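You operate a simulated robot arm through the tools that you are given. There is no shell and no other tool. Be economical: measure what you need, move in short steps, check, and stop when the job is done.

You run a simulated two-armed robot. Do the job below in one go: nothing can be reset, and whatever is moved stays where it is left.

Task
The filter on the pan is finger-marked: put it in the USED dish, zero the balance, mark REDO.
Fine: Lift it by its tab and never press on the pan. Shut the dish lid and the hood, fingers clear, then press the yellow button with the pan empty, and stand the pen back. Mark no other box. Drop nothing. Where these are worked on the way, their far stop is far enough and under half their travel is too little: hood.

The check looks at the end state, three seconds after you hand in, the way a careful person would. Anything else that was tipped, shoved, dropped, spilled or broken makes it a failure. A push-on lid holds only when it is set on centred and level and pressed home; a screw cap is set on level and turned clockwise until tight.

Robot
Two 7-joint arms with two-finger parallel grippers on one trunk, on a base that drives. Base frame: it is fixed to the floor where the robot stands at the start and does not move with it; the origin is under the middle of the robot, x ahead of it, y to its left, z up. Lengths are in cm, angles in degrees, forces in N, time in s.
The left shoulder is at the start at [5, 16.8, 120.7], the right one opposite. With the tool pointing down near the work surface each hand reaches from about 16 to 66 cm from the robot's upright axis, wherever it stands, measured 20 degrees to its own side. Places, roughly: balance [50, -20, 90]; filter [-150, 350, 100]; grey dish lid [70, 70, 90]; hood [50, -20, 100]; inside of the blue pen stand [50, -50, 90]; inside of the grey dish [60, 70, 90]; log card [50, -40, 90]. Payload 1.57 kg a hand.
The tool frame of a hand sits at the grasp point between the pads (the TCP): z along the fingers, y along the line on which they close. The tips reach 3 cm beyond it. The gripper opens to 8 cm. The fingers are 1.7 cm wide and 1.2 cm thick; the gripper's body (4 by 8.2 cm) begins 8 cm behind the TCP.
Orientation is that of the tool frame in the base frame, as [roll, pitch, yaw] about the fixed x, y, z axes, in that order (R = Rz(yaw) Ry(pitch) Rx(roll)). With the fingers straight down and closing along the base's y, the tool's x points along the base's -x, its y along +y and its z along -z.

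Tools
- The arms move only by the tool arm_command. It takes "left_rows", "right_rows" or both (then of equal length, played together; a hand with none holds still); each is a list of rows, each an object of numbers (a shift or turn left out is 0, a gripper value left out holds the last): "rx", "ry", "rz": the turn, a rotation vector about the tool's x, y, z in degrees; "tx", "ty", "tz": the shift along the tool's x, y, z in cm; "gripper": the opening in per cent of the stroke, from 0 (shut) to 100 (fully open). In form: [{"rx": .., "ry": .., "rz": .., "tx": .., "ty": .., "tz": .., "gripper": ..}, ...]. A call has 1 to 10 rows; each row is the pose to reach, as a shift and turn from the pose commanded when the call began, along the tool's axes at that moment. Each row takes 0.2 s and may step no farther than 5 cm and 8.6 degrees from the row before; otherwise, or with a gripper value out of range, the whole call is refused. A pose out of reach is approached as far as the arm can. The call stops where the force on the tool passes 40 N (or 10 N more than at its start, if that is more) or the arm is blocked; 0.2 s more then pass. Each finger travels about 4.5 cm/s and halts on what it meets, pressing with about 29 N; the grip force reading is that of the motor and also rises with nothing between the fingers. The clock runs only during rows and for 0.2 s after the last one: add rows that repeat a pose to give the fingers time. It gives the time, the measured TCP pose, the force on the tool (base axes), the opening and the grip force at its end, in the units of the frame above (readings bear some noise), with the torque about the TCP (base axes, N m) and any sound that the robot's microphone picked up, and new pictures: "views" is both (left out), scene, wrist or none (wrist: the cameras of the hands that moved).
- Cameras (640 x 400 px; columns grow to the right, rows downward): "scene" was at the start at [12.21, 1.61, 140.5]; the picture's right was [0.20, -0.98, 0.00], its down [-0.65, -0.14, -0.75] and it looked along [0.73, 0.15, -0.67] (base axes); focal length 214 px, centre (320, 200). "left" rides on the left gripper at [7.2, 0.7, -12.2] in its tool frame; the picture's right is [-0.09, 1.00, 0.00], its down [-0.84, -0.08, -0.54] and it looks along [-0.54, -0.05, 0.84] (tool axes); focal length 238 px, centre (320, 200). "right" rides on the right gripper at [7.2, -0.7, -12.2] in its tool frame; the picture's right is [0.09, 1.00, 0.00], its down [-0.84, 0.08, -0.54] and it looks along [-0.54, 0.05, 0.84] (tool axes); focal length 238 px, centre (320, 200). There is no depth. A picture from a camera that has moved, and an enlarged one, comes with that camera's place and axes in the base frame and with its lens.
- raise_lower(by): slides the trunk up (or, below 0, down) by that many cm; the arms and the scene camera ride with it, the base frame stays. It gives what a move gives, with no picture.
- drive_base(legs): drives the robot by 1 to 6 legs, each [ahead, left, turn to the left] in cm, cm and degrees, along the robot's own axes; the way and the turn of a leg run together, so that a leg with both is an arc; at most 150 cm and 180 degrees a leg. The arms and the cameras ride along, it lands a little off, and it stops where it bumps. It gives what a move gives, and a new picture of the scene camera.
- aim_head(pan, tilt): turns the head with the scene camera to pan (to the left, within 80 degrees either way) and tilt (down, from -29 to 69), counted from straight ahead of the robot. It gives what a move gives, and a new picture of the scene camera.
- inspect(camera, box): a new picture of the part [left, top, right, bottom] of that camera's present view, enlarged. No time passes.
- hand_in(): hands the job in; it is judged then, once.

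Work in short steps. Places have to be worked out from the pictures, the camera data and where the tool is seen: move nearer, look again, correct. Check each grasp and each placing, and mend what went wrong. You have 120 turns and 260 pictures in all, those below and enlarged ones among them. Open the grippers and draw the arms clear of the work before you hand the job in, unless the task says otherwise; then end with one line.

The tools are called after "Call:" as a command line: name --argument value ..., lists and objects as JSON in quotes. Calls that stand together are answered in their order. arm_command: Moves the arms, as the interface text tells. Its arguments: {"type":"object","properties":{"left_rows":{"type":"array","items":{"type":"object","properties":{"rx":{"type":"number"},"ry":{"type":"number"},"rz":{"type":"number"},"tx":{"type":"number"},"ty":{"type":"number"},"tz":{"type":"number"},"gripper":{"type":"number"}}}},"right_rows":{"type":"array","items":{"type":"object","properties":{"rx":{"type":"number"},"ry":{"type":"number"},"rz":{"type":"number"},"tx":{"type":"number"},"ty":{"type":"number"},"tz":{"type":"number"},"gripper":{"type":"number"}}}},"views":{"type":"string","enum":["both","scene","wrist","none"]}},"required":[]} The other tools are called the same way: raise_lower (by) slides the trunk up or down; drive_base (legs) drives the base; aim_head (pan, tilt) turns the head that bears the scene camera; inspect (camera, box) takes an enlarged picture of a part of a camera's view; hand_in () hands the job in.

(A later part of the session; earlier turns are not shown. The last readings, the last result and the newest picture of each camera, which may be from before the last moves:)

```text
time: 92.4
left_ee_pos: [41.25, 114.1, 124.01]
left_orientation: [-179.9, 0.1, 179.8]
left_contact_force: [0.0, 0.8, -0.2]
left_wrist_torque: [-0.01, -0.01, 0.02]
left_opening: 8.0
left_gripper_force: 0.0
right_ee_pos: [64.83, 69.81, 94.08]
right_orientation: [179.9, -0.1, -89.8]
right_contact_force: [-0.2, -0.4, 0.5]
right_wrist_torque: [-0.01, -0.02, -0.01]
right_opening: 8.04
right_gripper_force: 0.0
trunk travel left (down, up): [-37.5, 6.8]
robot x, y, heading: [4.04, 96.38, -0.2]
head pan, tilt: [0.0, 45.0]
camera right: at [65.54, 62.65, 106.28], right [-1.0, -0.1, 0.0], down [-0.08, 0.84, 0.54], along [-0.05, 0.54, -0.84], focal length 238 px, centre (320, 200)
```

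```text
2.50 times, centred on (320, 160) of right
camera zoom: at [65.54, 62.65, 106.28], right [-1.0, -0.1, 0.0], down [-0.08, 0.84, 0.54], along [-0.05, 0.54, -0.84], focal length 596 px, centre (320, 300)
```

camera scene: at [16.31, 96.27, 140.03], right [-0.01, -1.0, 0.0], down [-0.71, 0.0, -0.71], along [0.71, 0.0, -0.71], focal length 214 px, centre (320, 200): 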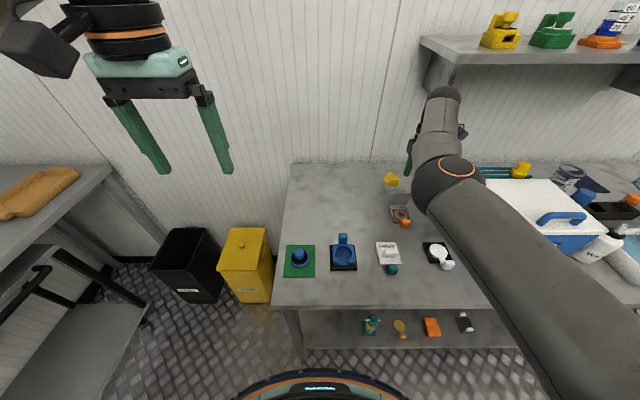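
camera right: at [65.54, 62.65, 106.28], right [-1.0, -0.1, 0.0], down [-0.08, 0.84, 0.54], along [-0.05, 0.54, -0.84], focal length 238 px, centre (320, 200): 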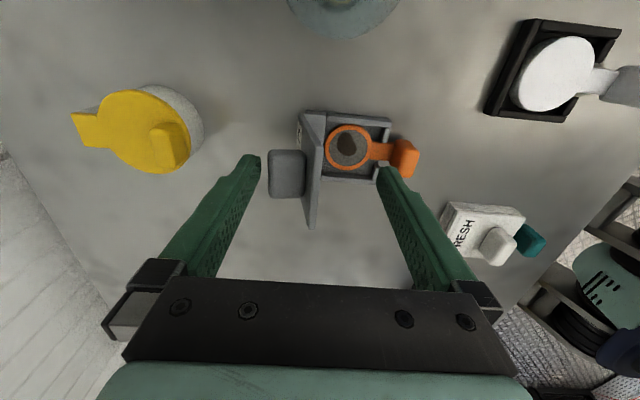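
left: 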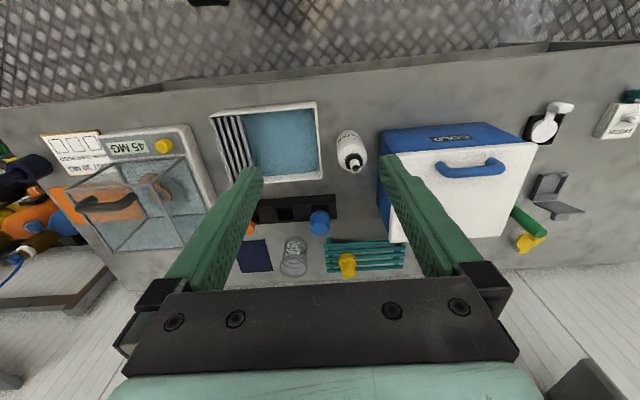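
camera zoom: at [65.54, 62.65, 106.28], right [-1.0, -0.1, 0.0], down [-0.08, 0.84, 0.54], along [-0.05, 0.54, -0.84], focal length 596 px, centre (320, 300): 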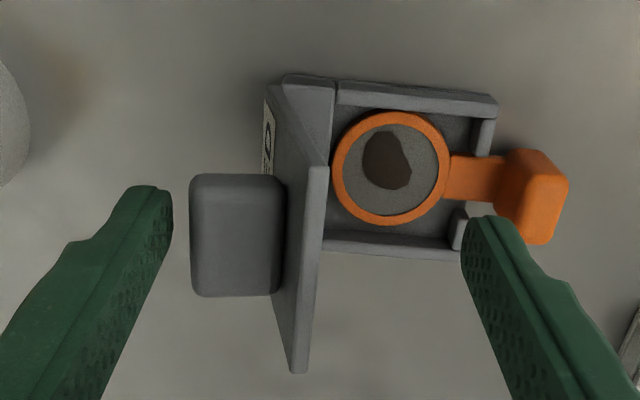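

Now draw toward the robot (−x) slowly so the back finger tips the lid over.

Call:
arm_command --right_rows '[{"ty": 0.8}, {"ty": 1.4}, {"ty": 2.0}, {"ty": 2.6}, {"ty": 3.2}]' --views "none"

Call:
inspect --camera "right" --box '[200, 80, 440, 260]'

```text
time: 93.6
left_ee_pos: [41.34, 113.98, 123.89]
left_orientation: [180.0, -0.1, 179.7]
left_contact_force: [-0.3, -0.5, -0.1]
left_wrist_torque: [-0.02, 0.03, -0.03]
left_opening: 8.0
left_gripper_force: 0.0
right_ee_pos: [61.55, 69.89, 94.0]
right_orientation: [179.9, 0.0, -89.7]
right_contact_force: [0.2, 0.4, -0.9]
right_wrist_torque: [0.0, 0.0, -0.02]
right_opening: 7.98
right_gripper_force: 0.1
trunk travel left (down, up): [-37.5, 6.8]
robot x, y, heading: [4.1, 97.05, -0.5]
head pan, tilt: [0.0, 45.0]
```

```text
2.22 times, centred on (320, 170) of right
camera zoom: at [62.29, 62.74, 106.18], right [-1.0, -0.1, 0.0], down [-0.08, 0.84, 0.54], along [-0.05, 0.54, -0.84], focal length 530 px, centre (320, 267)
```

zoom: 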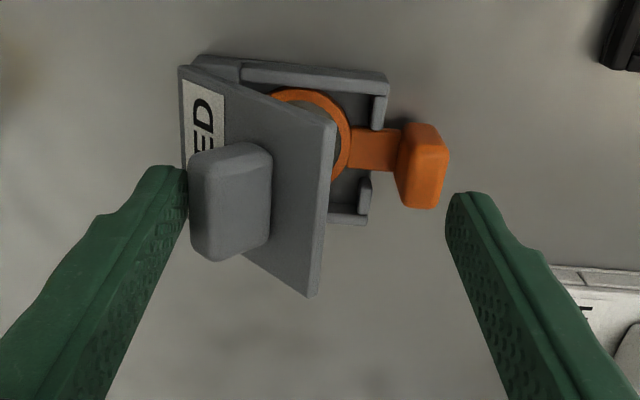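

Lid is leaning forward showing "USED". Continue drawing another ~2.5 cm.

Call:
arm_command --right_rows '[{"ty": 0.6}, {"ty": 1.2}, {"ty": 1.8}, {"ty": 2.4}]' --views "none"

Call:
inspect --camera "right" --box '[200, 80, 440, 260]'

```text
time: 94.6
left_ee_pos: [41.27, 114.1, 123.97]
left_orientation: [-179.9, 0.0, 179.9]
left_contact_force: [0.3, 0.2, 0.3]
left_wrist_torque: [0.01, -0.02, -0.01]
left_opening: 8.02
left_gripper_force: 0.2
right_ee_pos: [59.14, 69.96, 93.97]
right_orientation: [180.0, 0.0, -89.7]
right_contact_force: [-0.7, 0.5, -0.1]
right_wrist_torque: [0.0, 0.02, 0.02]
right_opening: 8.02
right_gripper_force: 0.1
trunk travel left (down, up): [-37.5, 6.8]
robot x, y, heading: [3.84, 96.51, -0.3]
head pan, tilt: [0.0, 45.0]
```

```text
2.22 times, centred on (320, 170) of right
camera zoom: at [59.89, 62.81, 106.15], right [-1.0, -0.1, 0.0], down [-0.08, 0.84, 0.54], along [-0.05, 0.54, -0.84], focal length 530 px, centre (320, 267)
```

zoom: 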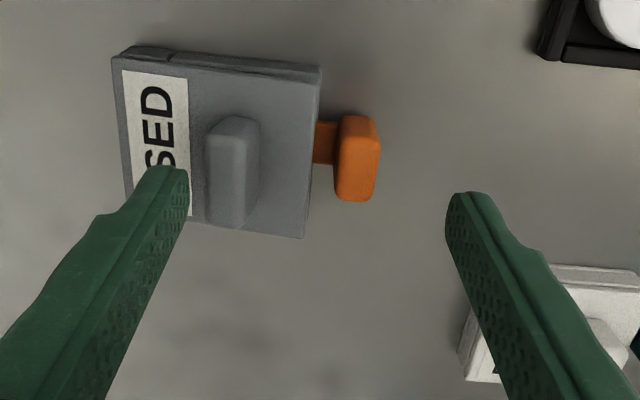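

The lid has closed. Raise the hand and check that it lies fully shut.

Call:
arm_command --right_rows '[{"tz": -4}, {"tz": -8}, {"tz": -12}, {"tz": -16, "ty": 3}, {"tz": -19, "ty": 6}]' --views "none"

Call:
inspect --camera "scene" --box '[370, 180, 430, 240]'

Call:
inspect --camera "right" --box '[220, 80, 380, 220]'

```text
time: 95.8
left_ee_pos: [41.27, 114.01, 123.89]
left_orientation: [-179.9, -0.1, 179.7]
left_contact_force: [-0.5, 0.8, 0.3]
left_wrist_torque: [0.01, 0.01, 0.01]
left_opening: 8.01
left_gripper_force: 0.0
right_ee_pos: [57.75, 67.67, 112.04]
right_orientation: [179.8, 0.0, -89.7]
right_contact_force: [0.3, 0.5, 0.1]
right_wrist_torque: [0.0, 0.0, 0.02]
right_opening: 8.0
right_gripper_force: 0.0
right hand out of reach, approached as far as the arm can: row 4, 5
trunk travel left (down, up): [-37.5, 6.8]
robot x, y, heading: [3.89, 96.38, -0.2]
head pan, tilt: [0.0, 45.0]
```

```text
6.67 times, centred on (400, 210) of scene
camera zoom: at [16.27, 96.34, 140.03], right [0.0, -1.0, 0.0], down [-0.71, 0.0, -0.71], along [0.71, 0.0, -0.71], focal length 1430 px, centre (-213, 133)
```

zoom: 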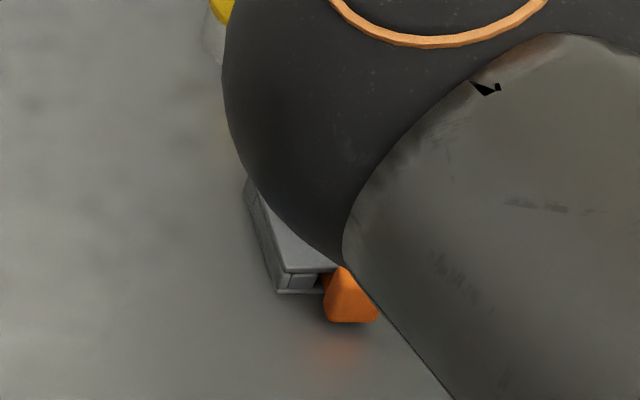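

```text
2.86 times, centred on (300, 150) of right
camera zoom: at [58.42, 60.56, 124.23], right [-1.0, -0.1, 0.0], down [-0.08, 0.84, 0.54], along [-0.06, 0.54, -0.84], focal length 681 px, centre (377, 343)
```

zoom: 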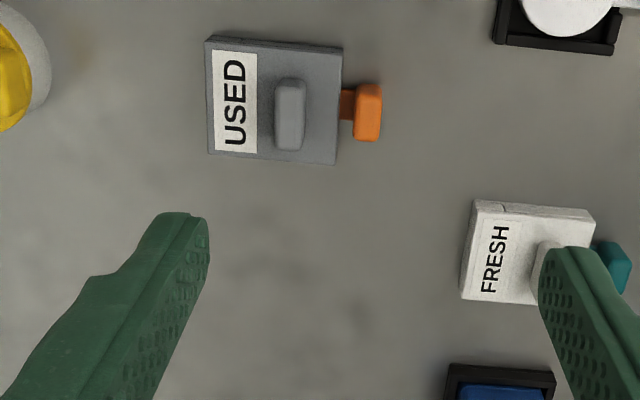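

USED dish is shut flat, tab outside like FRESH. Now park the right arm out to the right side (keeping above the cooler), since I will use the left arm (clean posture) at the balance.

Call:
arm_command --right_rows '[{"tx": 3, "ty": 1, "tz": -1}, {"tx": 7, "ty": 2.5, "tz": -2}, {"tx": 11, "ty": 4, "tz": -3}, {"tx": 15, "ty": 6, "tz": -4}, {"tx": 19, "ty": 8, "tz": -4}, {"tx": 21, "ty": 10, "tz": -4, "gripper": 20}, {"tx": 21, "ty": 10, "tz": -4}]' --views "scene"

```text
time: 97.4
left_ee_pos: [41.21, 114.13, 123.82]
left_orientation: [-179.9, 0.0, 179.8]
left_contact_force: [0.4, -0.4, -0.3]
left_wrist_torque: [0.01, 0.05, -0.01]
left_opening: 8.0
left_gripper_force: 0.1
right_ee_pos: [47.62, 46.6, 115.9]
right_orientation: [179.8, 0.0, -89.9]
right_contact_force: [1.1, -0.2, -0.6]
right_wrist_torque: [-0.03, -0.01, 0.0]
right_opening: 2.83
right_gripper_force: 0.6
trunk travel left (down, up): [-37.5, 6.8]
robot x, y, heading: [4.37, 96.53, -0.2]
head pan, tilt: [0.0, 45.0]
camera scene: at [16.27, 96.34, 140.03], right [-0.01, -1.0, 0.0], down [-0.71, 0.0, -0.71], along [0.71, 0.0, -0.71], focal length 214 px, centre (320, 200)
```

scene: 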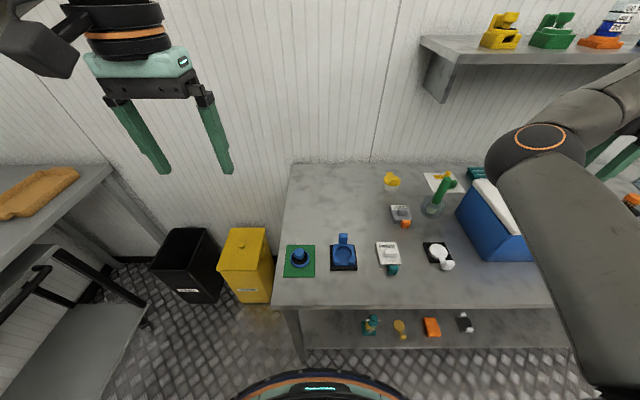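

Right arm is parked to the side. Drive right 125 cm back to the balance.

Call:
drive_base --legs '[[0, -125, 0]]'

Call:
aim_head --pan 10 --tilt 42

```text
time: 108.8
left_ee_pos: [40.0, -13.44, 123.9]
left_orientation: [-179.9, 0.0, 179.0]
left_contact_force: [0.9, 0.1, -0.1]
left_wrist_torque: [0.02, 0.01, 0.0]
left_opening: 8.0
left_gripper_force: 0.1
right_ee_pos: [45.34, -81.07, 115.94]
right_orientation: [180.0, 0.0, -90.6]
right_contact_force: [-0.5, 0.9, -0.7]
right_wrist_torque: [-0.01, 0.0, -0.01]
right_opening: 1.62
right_gripper_force: 0.1
trunk travel left (down, up): [-37.5, 6.8]
robot x, y, heading: [2.43, -30.59, -1.0]
head pan, tilt: [0.0, 45.0]
camera scene: at [14.74, -30.91, 140.04], right [-0.02, -1.0, 0.0], down [-0.71, 0.01, -0.71], along [0.71, -0.01, -0.71], focal length 214 px, centre (320, 200)
```

scene: 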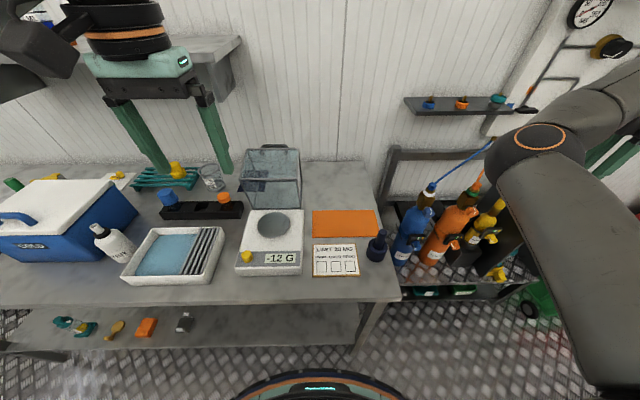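

```text
time: 109.5
left_ee_pos: [39.93, -13.45, 123.91]
left_orientation: [-179.9, -0.1, 179.1]
left_contact_force: [0.0, 0.0, -0.5]
left_wrist_torque: [0.01, 0.01, -0.02]
left_opening: 7.97
left_gripper_force: 0.0
right_ee_pos: [45.38, -81.11, 115.91]
right_orientation: [179.8, 0.0, -90.5]
right_contact_force: [-0.2, 0.5, -0.2]
right_wrist_torque: [0.0, 0.01, 0.0]
right_opening: 1.59
right_gripper_force: 0.1
trunk travel left (down, up): [-37.5, 6.8]
robot x, y, heading: [2.89, -31.03, -0.9]
head pan, tilt: [10.0, 42.0]
camera scene: at [14.87, -29.45, 140.47], right [0.15, -0.99, 0.0], down [-0.66, -0.1, -0.74], along [0.73, 0.11, -0.67], focal length 214 px, centre (320, 200)
```

scene: 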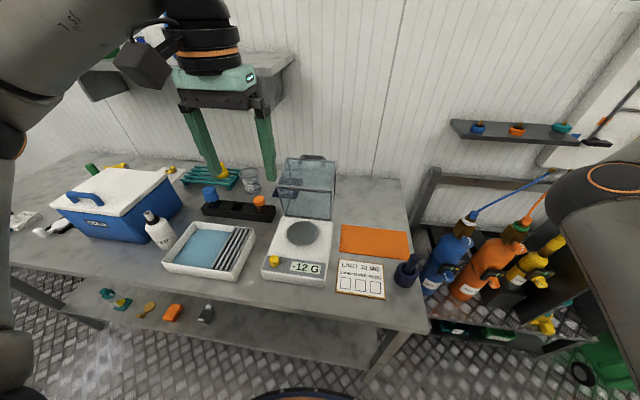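

Good view. Drive 3 cm forward (fix heading 1°), and yaw the left hand −90° to face the handle bar.

Call:
drive_base --legs '[[3, 0, 1]]'

Call:
arm_command --left_rows '[{"rz": -8.5}, {"rz": -17}, {"rz": -25.5}, {"rz": -34}, {"rz": -42.5}, {"rz": -51}, {"rz": -59.5}, {"rz": -68}, {"rz": -76.5}, {"rz": -85}]' --views "both"

Call:
inspect --camera "scene" --box '[250, 130, 370, 230]'

```text
time: 110.4
left_ee_pos: [42.83, -12.97, 123.97]
left_orientation: [-179.9, 0.0, 180.0]
left_contact_force: [0.0, -0.4, 0.6]
left_wrist_torque: [-0.02, 0.03, -0.01]
left_opening: 8.01
left_gripper_force: 0.1
right_ee_pos: [49.48, -80.32, 115.96]
right_orientation: [179.8, 0.0, -89.6]
right_contact_force: [0.4, 0.0, -0.6]
right_wrist_torque: [0.01, 0.04, 0.0]
right_opening: 1.59
right_gripper_force: 0.1
trunk travel left (down, up): [-37.5, 6.8]
robot x, y, heading: [5.64, -30.58, 0.0]
head pan, tilt: [10.0, 42.0]
camera scene: at [18.0, -29.27, 140.45], right [0.17, -0.99, 0.0], down [-0.66, -0.11, -0.74], along [0.73, 0.13, -0.67], focal length 214 px, centre (320, 200)
```

scene: 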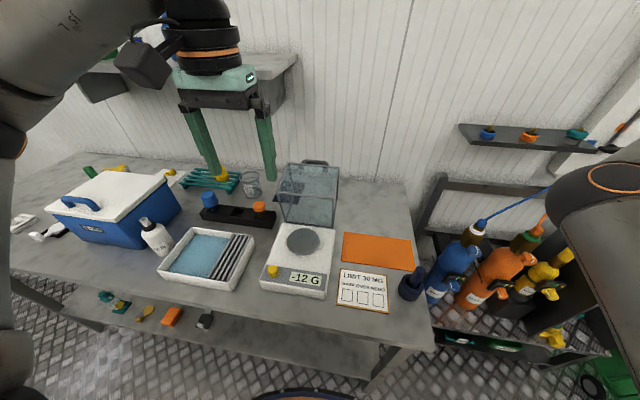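

```text
time: 112.6
left_ee_pos: [42.79, -12.96, 123.86]
left_orientation: [179.9, -0.1, -94.9]
left_contact_force: [0.0, 0.1, -0.1]
left_wrist_torque: [-0.02, -0.01, -0.01]
left_opening: 8.01
left_gripper_force: 0.0
right_ee_pos: [49.35, -80.39, 115.93]
right_orientation: [180.0, 0.0, -89.7]
right_contact_force: [0.6, 0.4, -0.2]
right_wrist_torque: [-0.02, -0.02, -0.01]
right_opening: 1.61
right_gripper_force: 0.1
trunk travel left (down, up): [-37.5, 6.8]
robot x, y, heading: [5.45, -30.34, -0.3]
head pan, tilt: [10.0, 42.0]
camera scene: at [17.87, -29.28, 140.47], right [0.17, -0.99, 0.0], down [-0.66, -0.11, -0.74], along [0.73, 0.13, -0.67], focal length 214 px, centre (320, 200)
camera left: at [41.55, -20.08, 136.09], right [-0.98, 0.18, 0.0], down [0.15, 0.83, 0.54], along [0.1, 0.53, -0.84], focal length 238 px, centre (320, 200)
```

scene: 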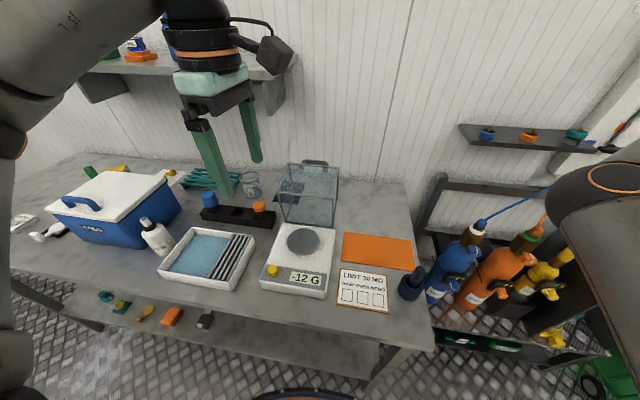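
left: 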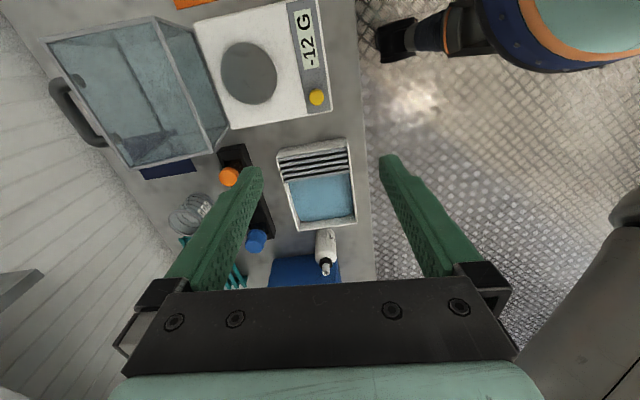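

```text
4.00 times, centred on (310, 180) of scene
camera zoom: at [17.87, -29.28, 140.47], right [0.17, -0.99, 0.0], down [-0.66, -0.11, -0.74], along [0.73, 0.13, -0.67], focal length 858 px, centre (360, 280)
```

zoom: 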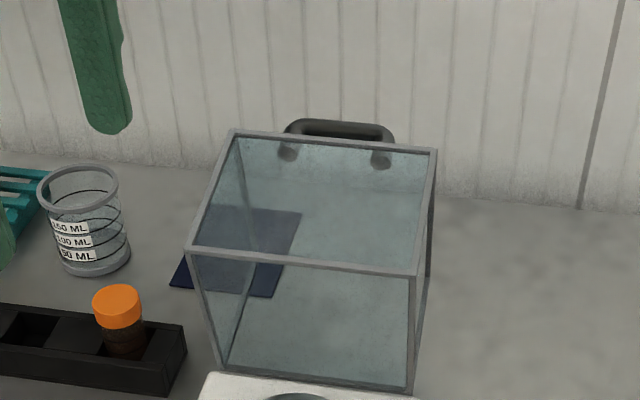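

Bar triangulates to ≈(71.6,−18.3,106.05), hood at ≈73°. The left hand will straddle the bar tilted ~16° forward, parallel to the glass panel. First refine the bar position with an enlarged left view.

Call:
inspect --camera "left" --box '[30, 10, 230, 180]'

Call:
inspect --camera "scene" --box '[280, 150, 350, 190]'

```text
2.35 times, centred on (130, 95) of left
camera zoom: at [41.55, -20.08, 136.09], right [-0.98, 0.18, 0.0], down [0.15, 0.83, 0.54], along [0.1, 0.53, -0.84], focal length 561 px, centre (767, 447)
```

zoom: 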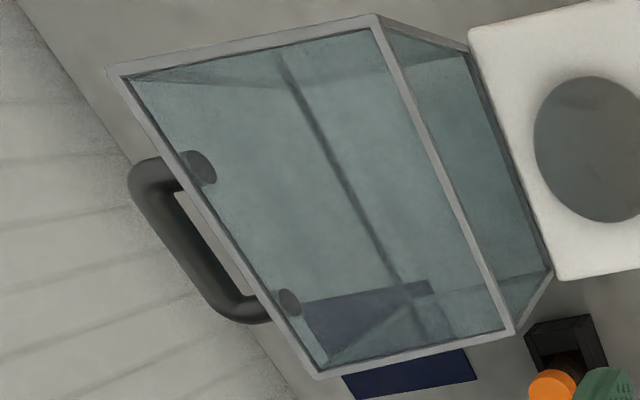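

```text
9.14 times, centred on (315, 170) of scene
camera zoom: at [17.87, -29.28, 140.47], right [0.17, -0.99, 0.0], down [-0.66, -0.11, -0.74], along [0.73, 0.13, -0.67], focal length 1961 px, centre (366, 474)
```

zoom: 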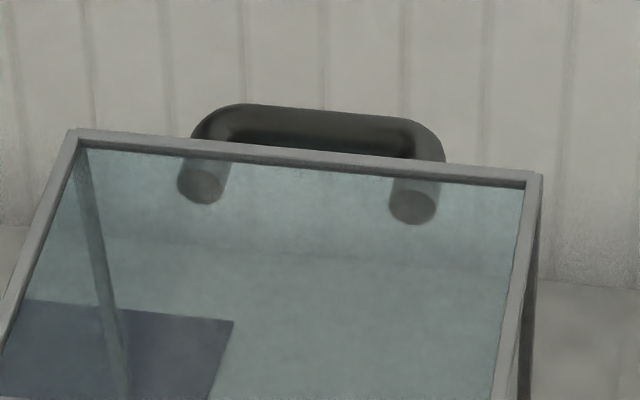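

Estimates spread ±1 cm, so I bring the left hand closer above the bar for a better measurement.

Call:
arm_command --left_rows '[{"ty": -4.5, "tx": 0.7, "tz": 0}, {"ty": -9, "tx": 1.4, "rz": -2}, {"ty": -13.5, "tx": 2, "rz": -5}, {"ty": -18, "tx": 2.6, "rz": -5, "tz": 2}, {"ty": -22, "tx": 3.2, "rz": -5, "tz": 5}, {"ty": -23.5, "tx": 3.3, "rz": -5, "tz": 7}]' --views "both"

Call:
arm_command --left_rows '[{"rx": 8}, {"rx": 16.5}]' --views "wrist"

Call:
inspect --camera "left" --box '[220, 60, 420, 220]'

```text
refused: row 5 steps farther than a row can; nothing moved
```

```text
time: 113.2
left_ee_pos: [42.63, -12.96, 123.95]
left_orientation: [-163.3, -0.1, -95.0]
left_contact_force: [-0.3, -0.4, 0.2]
left_wrist_torque: [-0.04, 0.01, 0.02]
left_opening: 8.01
left_gripper_force: 0.0
right_ee_pos: [49.31, -80.43, 116.06]
right_orientation: [180.0, 0.0, -89.7]
right_contact_force: [-0.3, 0.8, 0.7]
right_wrist_torque: [0.01, 0.04, 0.01]
right_opening: 1.58
right_gripper_force: 0.1
trunk travel left (down, up): [-37.5, 6.8]
robot x, y, heading: [6.06, -30.23, -0.1]
head pan, tilt: [10.0, 42.0]
camera left: at [38.09, -19.77, 135.39], right [-0.94, 0.17, -0.29], down [-0.01, 0.84, 0.54], along [0.33, 0.51, -0.79], focal length 238 px, centre (320, 200)
```

left: 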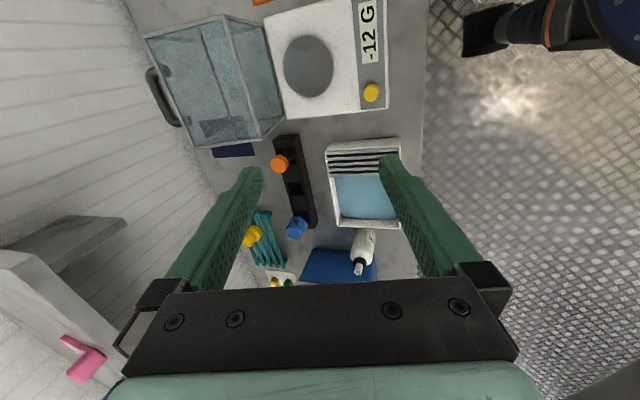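

```text
2.50 times, centred on (320, 140) of left
camera zoom: at [38.09, -19.77, 135.39], right [-0.94, 0.17, -0.29], down [-0.01, 0.84, 0.54], along [0.33, 0.51, -0.79], focal length 596 px, centre (320, 350)
```

zoom: 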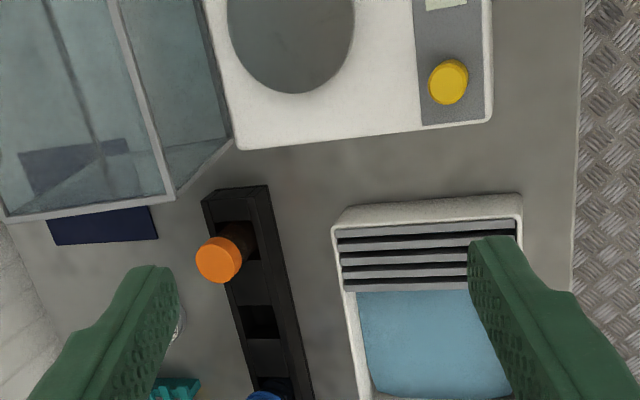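

Tilt is set. Now translate toward above the bar in allowed steps.

Call:
arm_command --left_rows '[{"ty": -3.5, "tz": 2.25, "tx": 0.54}, {"ty": -7, "tz": 4.5, "tx": 1.1, "ry": -0.5, "rz": -1.5}, {"ty": -10.5, "tz": 6.75, "tx": 1.6, "ry": -1, "rz": -3}, {"ty": -14, "tz": 9, "tx": 2.2, "ry": -1.4, "rz": -4.8}, {"ty": -17.5, "tz": 11.2, "tx": 2.7, "ry": -1.4, "rz": -4.8}, {"ty": -20.8, "tz": 13.4, "tx": 3.24, "ry": -1.4, "rz": -4.8}, {"ty": -20.8, "tz": 13.4, "tx": 3.24, "ry": -1.4, "rz": -4.8}]' --views "both"

Call:
inspect --camera "left" --box '[200, 60, 440, 240]'

```text
time: 114.8
left_ee_pos: [66.01, -18.14, 117.03]
left_orientation: [-163.4, -0.1, -90.1]
left_contact_force: [-0.6, 0.1, 0.1]
left_wrist_torque: [-0.06, 0.02, -0.01]
left_opening: 7.98
left_gripper_force: 0.0
right_ee_pos: [49.15, -80.29, 116.03]
right_orientation: [179.9, -0.1, -89.6]
right_contact_force: [0.3, 0.9, 0.4]
right_wrist_torque: [-0.02, -0.01, -0.01]
right_opening: 1.61
right_gripper_force: 0.0
trunk travel left (down, up): [-37.5, 6.8]
robot x, y, heading: [5.2, -30.47, 0.1]
head pan, tilt: [10.0, 42.0]
camera scene: at [17.84, -29.24, 140.47], right [0.17, -0.99, 0.0], down [-0.66, -0.11, -0.74], along [0.73, 0.13, -0.67], focal length 214 px, centre (320, 200)
camera left: at [62.0, -25.36, 128.46], right [-0.95, 0.09, -0.28], down [-0.08, 0.84, 0.54], along [0.29, 0.54, -0.79], focal length 238 px, centre (320, 200)
```

scene: 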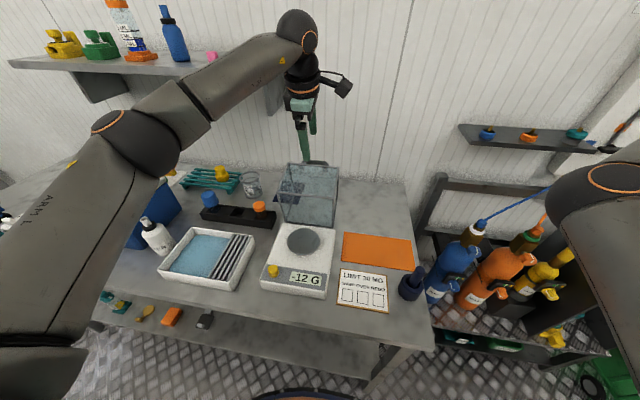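
left: 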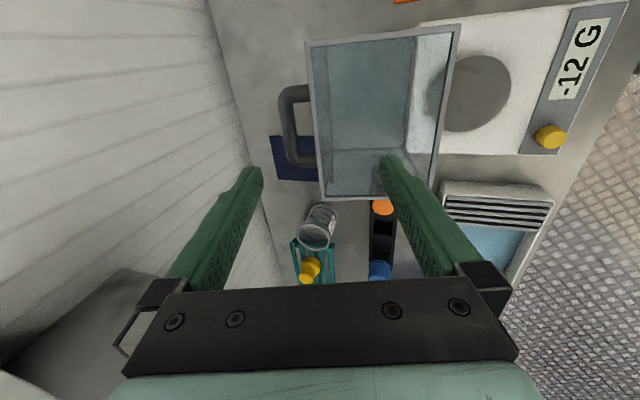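

```text
2.22 times, centred on (320, 150) of left
camera zoom: at [62.0, -25.36, 128.46], right [-0.95, 0.09, -0.28], down [-0.08, 0.84, 0.54], along [0.29, 0.54, -0.79], focal length 530 px, centre (320, 311)
```

zoom: 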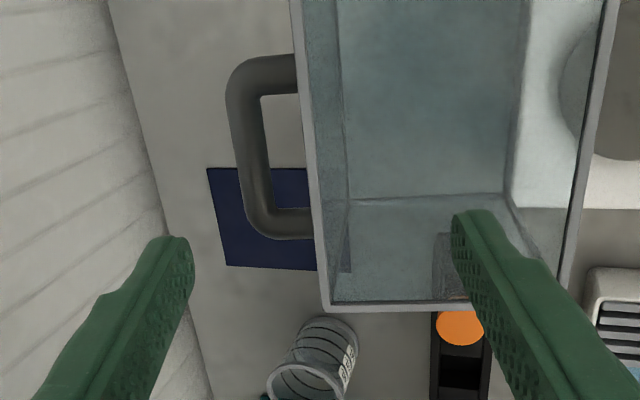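

The nearer view puts the bar at ≈(73.2,−18.3,105): the hood fell fully open to ~88°. I need a bit more reach; check clearance between base and table by looking down.

Call:
aim_head --pan 0 --tilt 69

```text
time: 115.7
left_ee_pos: [65.92, -18.21, 117.03]
left_orientation: [-163.4, -0.1, -90.0]
left_contact_force: [0.8, 0.5, 0.2]
left_wrist_torque: [-0.02, 0.04, 0.01]
left_opening: 8.01
left_gripper_force: 0.0
right_ee_pos: [49.39, -80.39, 115.96]
right_orientation: [179.9, 0.1, -89.6]
right_contact_force: [-0.2, -1.4, -0.1]
right_wrist_torque: [0.02, -0.01, 0.01]
right_opening: 1.63
right_gripper_force: 0.1
trunk travel left (down, up): [-37.5, 6.8]
robot x, y, heading: [5.77, -30.29, -0.0]
head pan, tilt: [0.0, 68.8]
camera scene: at [15.23, -30.72, 137.15], right [0.0, -1.0, 0.0], down [-0.93, 0.0, -0.36], along [0.36, 0.0, -0.93], focal length 214 px, centre (320, 200)
```

scene: 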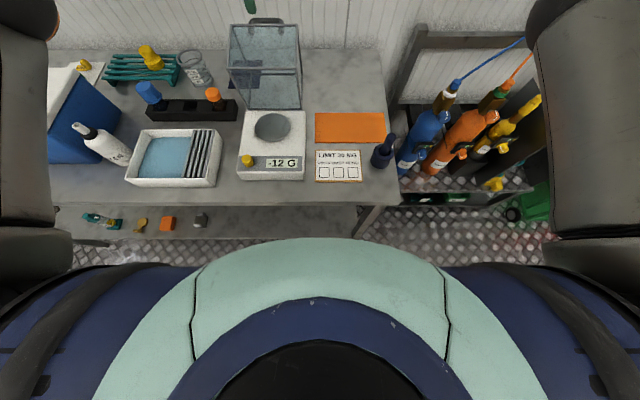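

Table edge is at x≈34 and the robot's front well short of it; drive 2 cm more forward, and 4.5 cm right so the left shoulder faces the handle (hand stays high above everything).

Call:
drive_base --legs '[[2, -4.5, 0]]'

Call:
aim_head --pan 18 --tilt 38

```text
time: 116.7
left_ee_pos: [67.96, -22.58, 117.03]
left_orientation: [-163.5, -0.1, -90.0]
left_contact_force: [0.3, 0.1, -0.4]
left_wrist_torque: [-0.01, 0.01, 0.02]
left_opening: 8.03
left_gripper_force: 0.0
right_ee_pos: [51.25, -84.77, 115.94]
right_orientation: [179.9, 0.0, -89.6]
right_contact_force: [-0.4, 0.3, -0.4]
right_wrist_torque: [0.03, 0.0, 0.01]
right_opening: 1.6
right_gripper_force: 0.1
trunk travel left (down, up): [-37.5, 6.8]
robot x, y, heading: [7.98, -34.71, -0.1]
head pan, tilt: [0.0, 68.8]
camera scene: at [17.24, -35.16, 137.15], right [0.0, -1.0, 0.0], down [-0.93, 0.0, -0.36], along [0.36, 0.0, -0.93], focal length 214 px, centre (320, 200)
```

scene: 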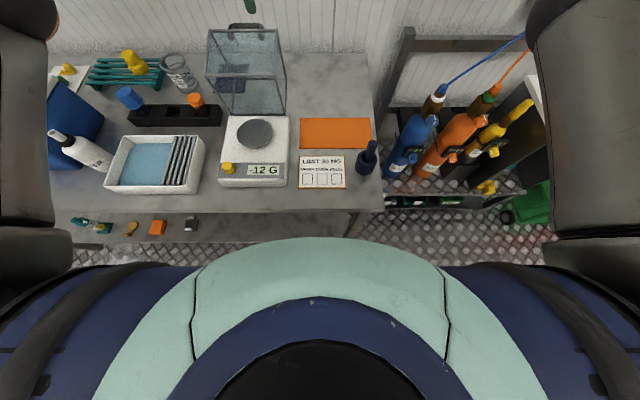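

```text
time: 117.7
left_ee_pos: [67.99, -22.51, 117.09]
left_orientation: [-163.5, -0.1, -90.0]
left_contact_force: [0.2, 0.2, -0.1]
left_wrist_torque: [0.0, -0.01, 0.02]
left_opening: 7.98
left_gripper_force: 0.0
right_ee_pos: [51.34, -84.77, 115.93]
right_orientation: [179.9, 0.0, -89.5]
right_contact_force: [0.3, 0.3, 0.6]
right_wrist_torque: [0.0, 0.02, -0.01]
right_opening: 1.59
right_gripper_force: 0.1
trunk travel left (down, up): [-37.5, 6.8]
robot x, y, heading: [7.68, -34.57, -0.2]
head pan, tilt: [18.0, 38.0]
camera scene: at [19.84, -32.46, 141.05], right [0.31, -0.95, 0.0], down [-0.59, -0.19, -0.79], along [0.75, 0.24, -0.62], focal length 214 px, centre (320, 200)
```

scene: 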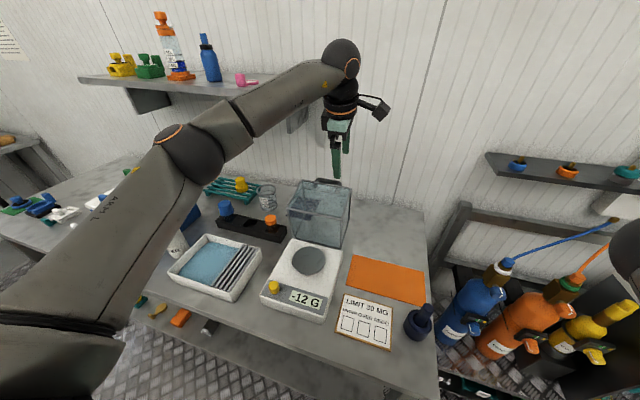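

Now set tilt to ~6°, opening 4 cm, and hover right above the bar (tips 2 cm above the panel edge).

Call:
arm_command --left_rows '[{"tx": -2, "ty": -1, "tz": 0.5, "rx": -5, "gripper": 52}, {"tx": -4.2, "ty": -2.5, "tz": 2, "rx": -10.5}, {"tx": -4.2, "ty": -4, "tz": 4.5, "rx": -10.5}, {"tx": -4.2, "ty": -4, "tz": 6.2, "rx": -10.5}, {"tx": -4.2, "ty": -4, "tz": 6.2, "rx": -10.5}]' --views "wrist"

Call:
inspect --camera "left" --box '[200, 60, 440, 240]'

Call:
inspect --camera "scene" --box '[270, 130, 380, 220]'

```text
time: 118.9
left_ee_pos: [71.3, -17.81, 112.51]
left_orientation: [-174.0, -0.1, -90.1]
left_contact_force: [-0.3, 0.0, 0.4]
left_wrist_torque: [0.02, 0.01, 0.02]
left_opening: 4.19
left_gripper_force: 0.0
left hand out of reach, approached as far as the arm can: row 2, 3, 4, 5
right_ee_pos: [51.39, -84.75, 115.97]
right_orientation: [179.9, 0.0, -89.6]
right_contact_force: [1.0, 0.0, -0.6]
right_wrist_torque: [-0.03, 0.0, -0.01]
right_opening: 1.58
right_gripper_force: 0.1
trunk travel left (down, up): [-37.5, 6.8]
robot x, y, heading: [7.43, -35.06, -0.3]
head pan, tilt: [18.0, 38.0]
camera left: at [69.43, -24.97, 124.52], right [-0.99, 0.09, -0.1], down [0.02, 0.84, 0.55], along [0.14, 0.54, -0.83], focal length 238 px, centre (320, 200)
```

left: 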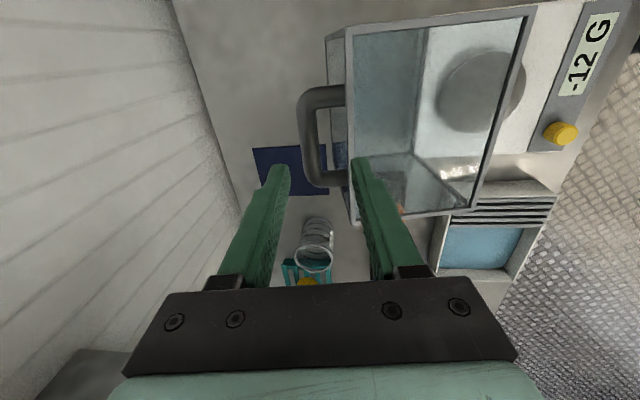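

```text
2.22 times, centred on (320, 150) of left
camera zoom: at [69.43, -24.97, 124.52], right [-0.99, 0.09, -0.1], down [0.02, 0.84, 0.55], along [0.14, 0.54, -0.83], focal length 530 px, centre (320, 311)
```

zoom: 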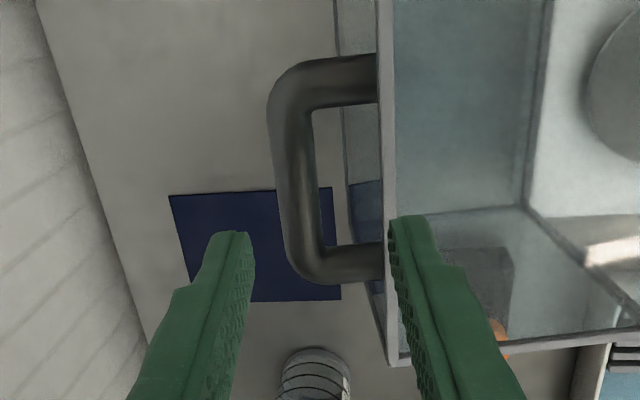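

```text
4.44 times, centred on (325, 175) of scene
camera zoom: at [19.85, -32.46, 141.06], right [0.31, -0.95, 0.0], down [-0.59, -0.19, -0.79], along [0.75, 0.24, -0.62], focal length 953 px, centre (298, 311)
```

zoom: 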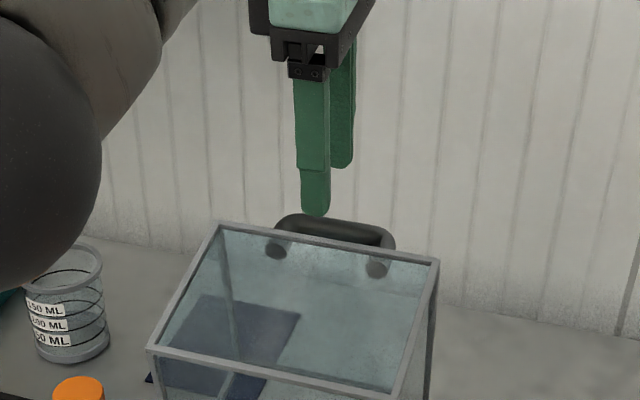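

Bar confirmed at x≈73.2. Reach is short at 6° tilt, so use 14° tilt and hover along the line of approach.

Call:
arm_command --left_rows '[{"rx": 8, "tx": 0.3}, {"rx": 8, "tx": 0.5, "ty": -1.1, "tz": 0.8}, {"rx": 8, "tx": 0.5, "ty": -1.1, "tz": 0.8}]' --views "none"

Call:
inspect --camera "left" --box '[200, 60, 440, 240]'

```text
time: 119.7
left_ee_pos: [72.41, -18.21, 111.88]
left_orientation: [-166.0, -0.2, -90.0]
left_contact_force: [-0.3, 0.8, -0.1]
left_wrist_torque: [-0.01, 0.0, 0.03]
left_opening: 4.18
left_gripper_force: 0.0
right_ee_pos: [51.31, -84.7, 115.98]
right_orientation: [179.9, -0.1, -89.6]
right_contact_force: [0.4, -0.1, 0.0]
right_wrist_torque: [-0.04, 0.02, -0.03]
right_opening: 1.59
right_gripper_force: 0.1
trunk travel left (down, up): [-37.5, 6.8]
robot x, y, heading: [7.57, -35.09, -0.1]
head pan, tilt: [18.0, 38.0]
```

```text
2.22 times, centred on (320, 150) of left
camera zoom: at [68.91, -25.32, 123.54], right [-0.97, 0.09, -0.24], down [-0.06, 0.84, 0.54], along [0.25, 0.54, -0.8], focal length 530 px, centre (320, 311)
```

zoom: 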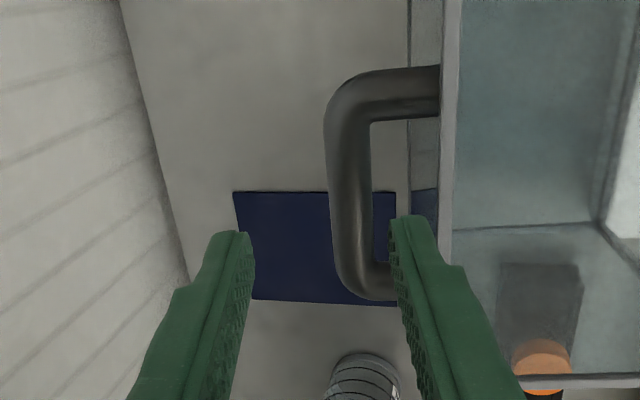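

In tool terms the bar is 1.07 cm toward the panel side and ~7.3 cm ahead: both finger gaps should clear. Advance 5.6 cm slowly.

Call:
arm_command --left_rows '[{"tz": 1.5}, {"tz": 3}, {"tz": 4}, {"tz": 5}, {"tz": 5.7}]' --views "scene"

Call:
inspect --camera "left" --box '[200, 60, 440, 240]'

Call:
inspect --camera "scene" --box '[270, 130, 380, 220]'

```text
time: 120.9
left_ee_pos: [73.71, -18.25, 106.43]
left_orientation: [-165.9, -0.1, -90.1]
left_contact_force: [0.2, -0.4, 0.1]
left_wrist_torque: [0.03, 0.0, 0.0]
left_opening: 4.12
left_gripper_force: 0.0
right_ee_pos: [51.25, -84.74, 115.96]
right_orientation: [179.8, 0.0, -89.6]
right_contact_force: [0.9, 0.3, -0.2]
right_wrist_torque: [0.0, -0.01, 0.02]
right_opening: 1.59
right_gripper_force: 0.1
trunk travel left (down, up): [-37.5, 6.8]
robot x, y, heading: [7.66, -35.06, -0.1]
head pan, tilt: [18.0, 38.0]
camera scene: at [19.84, -32.45, 141.06], right [0.31, -0.95, 0.0], down [-0.59, -0.19, -0.79], along [0.75, 0.24, -0.62], focal length 214 px, centre (320, 200)
```

scene: 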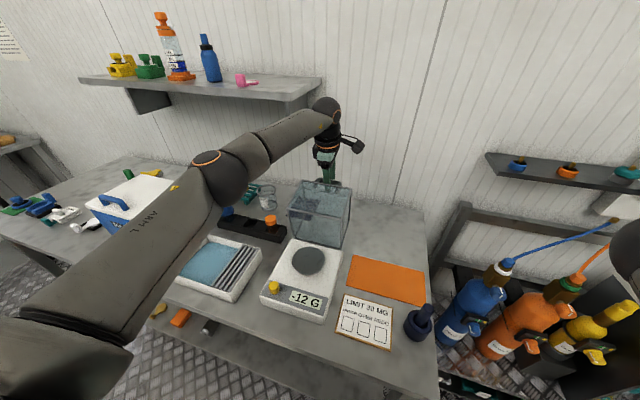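

```text
2.22 times, centred on (320, 150) of left
camera zoom: at [70.24, -25.4, 118.07], right [-0.97, 0.09, -0.24], down [-0.06, 0.84, 0.54], along [0.25, 0.54, -0.8], focal length 530 px, centre (320, 311)
```

zoom: 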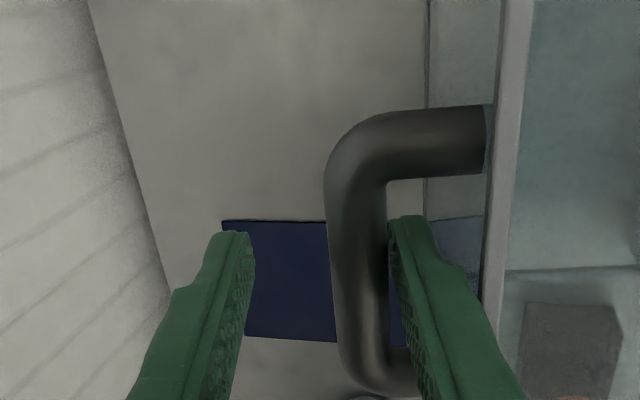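

```text
4.44 times, centred on (325, 175) of scene
camera zoom: at [19.84, -32.45, 141.06], right [0.31, -0.95, 0.0], down [-0.59, -0.19, -0.79], along [0.75, 0.24, -0.62], focal length 953 px, centre (298, 311)
```

zoom: 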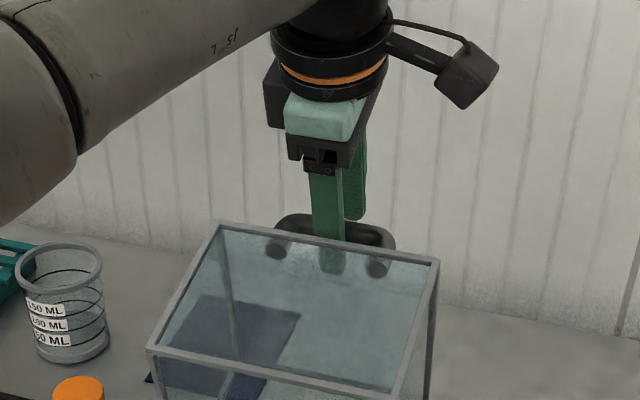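

The front finger is between panel and bar, nothing touched. Close to a loose cage while shifting the hand so the front finger stays put, then grip.

Call:
arm_command --left_rows '[{"gripper": 46, "ty": 0.1}, {"gripper": 46, "ty": 0.2}, {"gripper": 40, "ty": 0.4}, {"gripper": 34, "ty": 0.65}, {"gripper": 28, "ty": 0.9}, {"gripper": 28, "ty": 0.95}, {"gripper": 0, "ty": 1.0}, {"gripper": 0, "ty": 1.0}, {"gripper": 0, "ty": 1.0}]' --views "none"

Call:
inspect --camera "left" --box '[200, 60, 440, 240]'

```text
time: 122.9
left_ee_pos: [72.58, -18.18, 106.12]
left_orientation: [-166.1, -0.1, -90.2]
left_contact_force: [-12.3, 1.8, -5.8]
left_wrist_torque: [0.22, 0.12, -0.4]
left_opening: 1.54
left_gripper_force: 31.1
right_ee_pos: [51.25, -84.79, 116.07]
right_orientation: [179.9, 0.0, -89.6]
right_contact_force: [0.6, 1.1, 0.2]
right_wrist_torque: [-0.04, 0.0, 0.0]
right_opening: 1.61
right_gripper_force: 0.1
trunk travel left (down, up): [-37.5, 6.8]
robot x, y, heading: [7.49, -34.67, 0.1]
head pan, tilt: [18.0, 38.0]
```

```text
2.22 times, centred on (320, 150) of left
camera zoom: at [69.16, -25.42, 117.79], right [-0.97, 0.09, -0.24], down [-0.05, 0.84, 0.54], along [0.25, 0.54, -0.8], focal length 530 px, centre (320, 311)
```

zoom: 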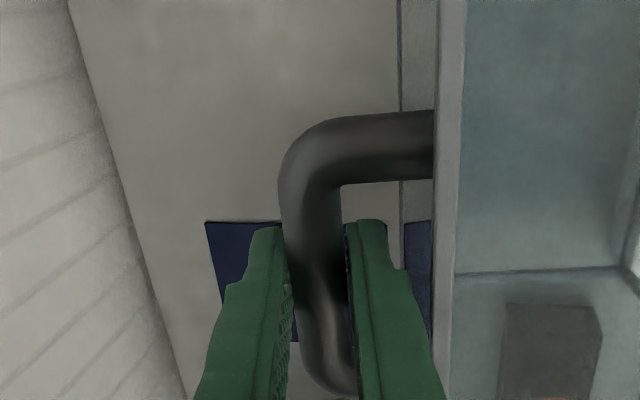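

Gripped; the reading just shows it resting against the stop. Now follow the arc back (hinge ≈(60.5,91.6), R≈18), first ~13°.

Call:
arm_command --left_rows '[{"ty": 0.61, "tz": -0.89}, {"ty": 1.1, "tz": -1.5}, {"ty": 1.59, "tz": -2.13}, {"ty": 2.13, "tz": -2.7}, {"ty": 2.68, "tz": -3.26}]' --views "none"

```text
time: 124.1
left_ee_pos: [69.38, -18.12, 108.45]
left_orientation: [-166.1, -0.1, -90.1]
left_contact_force: [-7.8, -1.4, -15.8]
left_wrist_torque: [0.4, 0.04, -0.41]
left_opening: 1.56
left_gripper_force: 30.8
right_ee_pos: [51.38, -84.85, 115.91]
right_orientation: [179.8, 0.0, -89.6]
right_contact_force: [0.4, 0.7, 0.0]
right_wrist_torque: [0.01, 0.03, -0.02]
right_opening: 1.59
right_gripper_force: 0.0
trunk travel left (down, up): [-37.5, 6.8]
robot x, y, heading: [7.45, -34.97, -0.2]
head pan, tilt: [18.0, 38.0]
```

Slightly outward of the true arc (inward pull 17 N); correct by 0.3 cm and continue to about the top of the arc.

Call:
arm_command --left_rows '[{"ty": 0.7, "tz": -0.35}, {"ty": 1.37, "tz": -0.82}, {"ty": 2.61, "tz": -1.75}, {"ty": 3.95, "tz": -2.55}, {"ty": 5.33, "tz": -3.23}, {"ty": 6.78, "tz": -3.82}]' --views "none"

```text
time: 125.5
left_ee_pos: [61.95, -18.14, 110.86]
left_orientation: [-165.7, -0.2, -90.0]
left_contact_force: [1.6, -1.3, 3.5]
left_wrist_torque: [0.24, -0.14, -0.42]
left_opening: 1.56
left_gripper_force: 30.9
right_ee_pos: [51.3, -84.83, 115.98]
right_orientation: [179.8, 0.0, -89.6]
right_contact_force: [-0.2, 0.1, -0.7]
right_wrist_torque: [0.0, 0.0, -0.03]
right_opening: 1.59
right_gripper_force: 0.1
trunk travel left (down, up): [-37.5, 6.8]
robot x, y, heading: [7.8, -35.19, -0.0]
head pan, tilt: [18.0, 38.0]
```

Forces tiny. Continue from ~85° to ~115° of arc.

Call:
arm_command --left_rows '[{"ty": 0.75, "tz": -0.24}, {"ty": 1.5, "tz": -0.45}, {"ty": 3.03, "tz": -0.76}, {"ty": 4.58, "tz": -0.94}, {"ty": 6.13, "tz": -0.98}, {"ty": 7.69, "tz": -0.88}, {"ty": 9.24, "tz": -0.65}]' --views "none"

```text
time: 127.1
left_ee_pos: [52.63, -18.22, 109.04]
left_orientation: [-166.1, -0.2, -89.9]
left_contact_force: [-0.2, 7.5, -0.7]
left_wrist_torque: [0.06, -0.01, -0.27]
left_opening: 1.55
left_gripper_force: 30.9
right_ee_pos: [51.43, -84.58, 116.11]
right_orientation: [179.9, -0.1, -89.7]
right_contact_force: [-0.6, -0.9, -0.2]
right_wrist_torque: [0.0, -0.02, -0.02]
right_opening: 1.58
right_gripper_force: 0.0
trunk travel left (down, up): [-37.5, 6.8]
robot x, y, heading: [7.63, -35.32, -0.1]
head pan, tilt: [18.0, 38.0]
```

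Continue the last ~18° down to closed, slowly at the end.

Call:
arm_command --left_rows '[{"ty": 0.8, "tz": 0.15}, {"ty": 1.52, "tz": 0.36}, {"ty": 3.01, "tz": 0.86}, {"ty": 3.75, "tz": 1.16}, {"ty": 4.43, "tz": 1.48}, {"ty": 4.75, "tz": 1.62}, {"ty": 5.0, "tz": 1.76}]' --views "scene"

Call:
inspect --camera "scene" --box '[240, 180, 370, 330]'

```text
time: 128.7
left_ee_pos: [48.3, -18.24, 106.34]
left_orientation: [-166.0, -0.2, -90.1]
left_contact_force: [-0.7, 1.7, 1.4]
left_wrist_torque: [0.01, -0.07, -0.11]
left_opening: 1.55
left_gripper_force: 30.7
right_ee_pos: [51.27, -84.78, 116.01]
right_orientation: [179.9, 0.0, -89.6]
right_contact_force: [0.5, -0.1, 0.4]
right_wrist_torque: [-0.02, 0.0, 0.0]
right_opening: 1.59
right_gripper_force: 0.1
trunk travel left (down, up): [-37.5, 6.8]
robot x, y, heading: [7.91, -34.84, -0.1]
head pan, tilt: [18.0, 38.0]
camera scene: at [19.8, -32.43, 141.06], right [0.31, -0.95, 0.0], down [-0.59, -0.19, -0.79], along [0.75, 0.24, -0.62], focal length 214 px, centre (320, 200)
```

scene: 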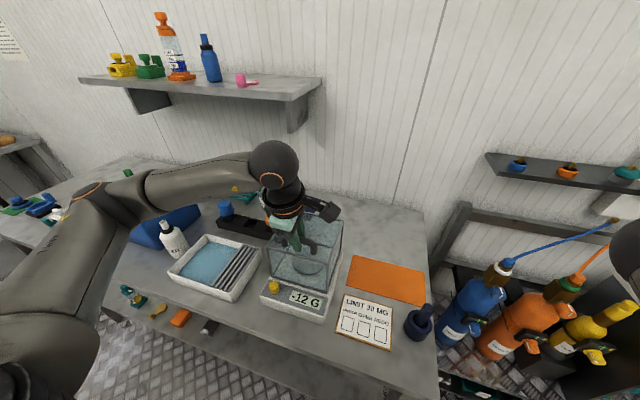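

```text
2.67 times, centred on (305, 255) of scene
camera zoom: at [19.8, -32.43, 141.06], right [0.31, -0.95, 0.0], down [-0.59, -0.19, -0.79], along [0.75, 0.24, -0.62], focal length 572 px, centre (360, 53)
```

zoom: 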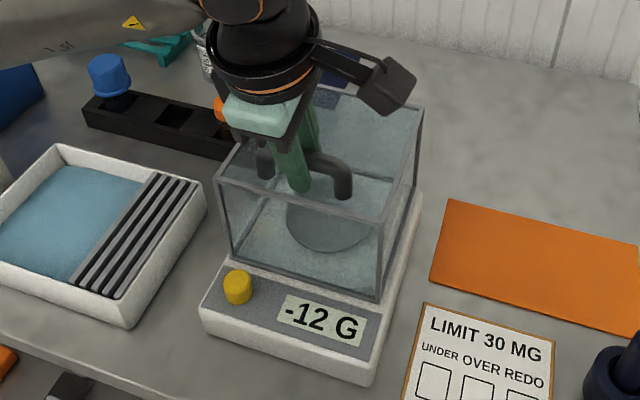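

Almost closed; press the remaining ~0.7 cm until resistance.

Call:
arm_command --left_rows '[{"ty": 0.33, "tz": 0.2}, {"ty": 0.6, "tz": 0.37}, {"ty": 0.75, "tz": 0.5}]' --views "none"

Call:
inspect --camera "scene" --box '[250, 200, 350, 330]'

```text
time: 129.5
left_ee_pos: [47.73, -18.21, 105.73]
left_orientation: [-165.6, -0.2, -90.0]
left_contact_force: [3.6, 1.9, 18.6]
left_wrist_torque: [0.34, -0.1, -0.11]
left_opening: 1.55
left_gripper_force: 31.4
right_ee_pos: [51.22, -84.85, 116.16]
right_orientation: [179.9, -0.1, -89.7]
right_contact_force: [-0.4, -0.4, 0.4]
right_wrist_torque: [0.01, 0.01, -0.02]
right_opening: 1.62
right_gripper_force: 0.1
trunk travel left (down, up): [-37.5, 6.8]
robot x, y, heading: [7.62, -34.74, -0.1]
head pan, tilt: [18.0, 38.0]
```

```text
3.08 times, centred on (300, 265) of scene
camera zoom: at [19.75, -32.48, 141.1], right [0.31, -0.95, 0.0], down [-0.59, -0.19, -0.79], along [0.75, 0.24, -0.61], focal length 660 px, centre (382, 0)
```

zoom: 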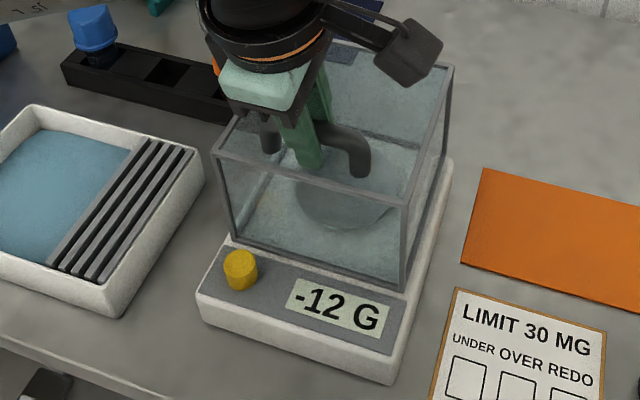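

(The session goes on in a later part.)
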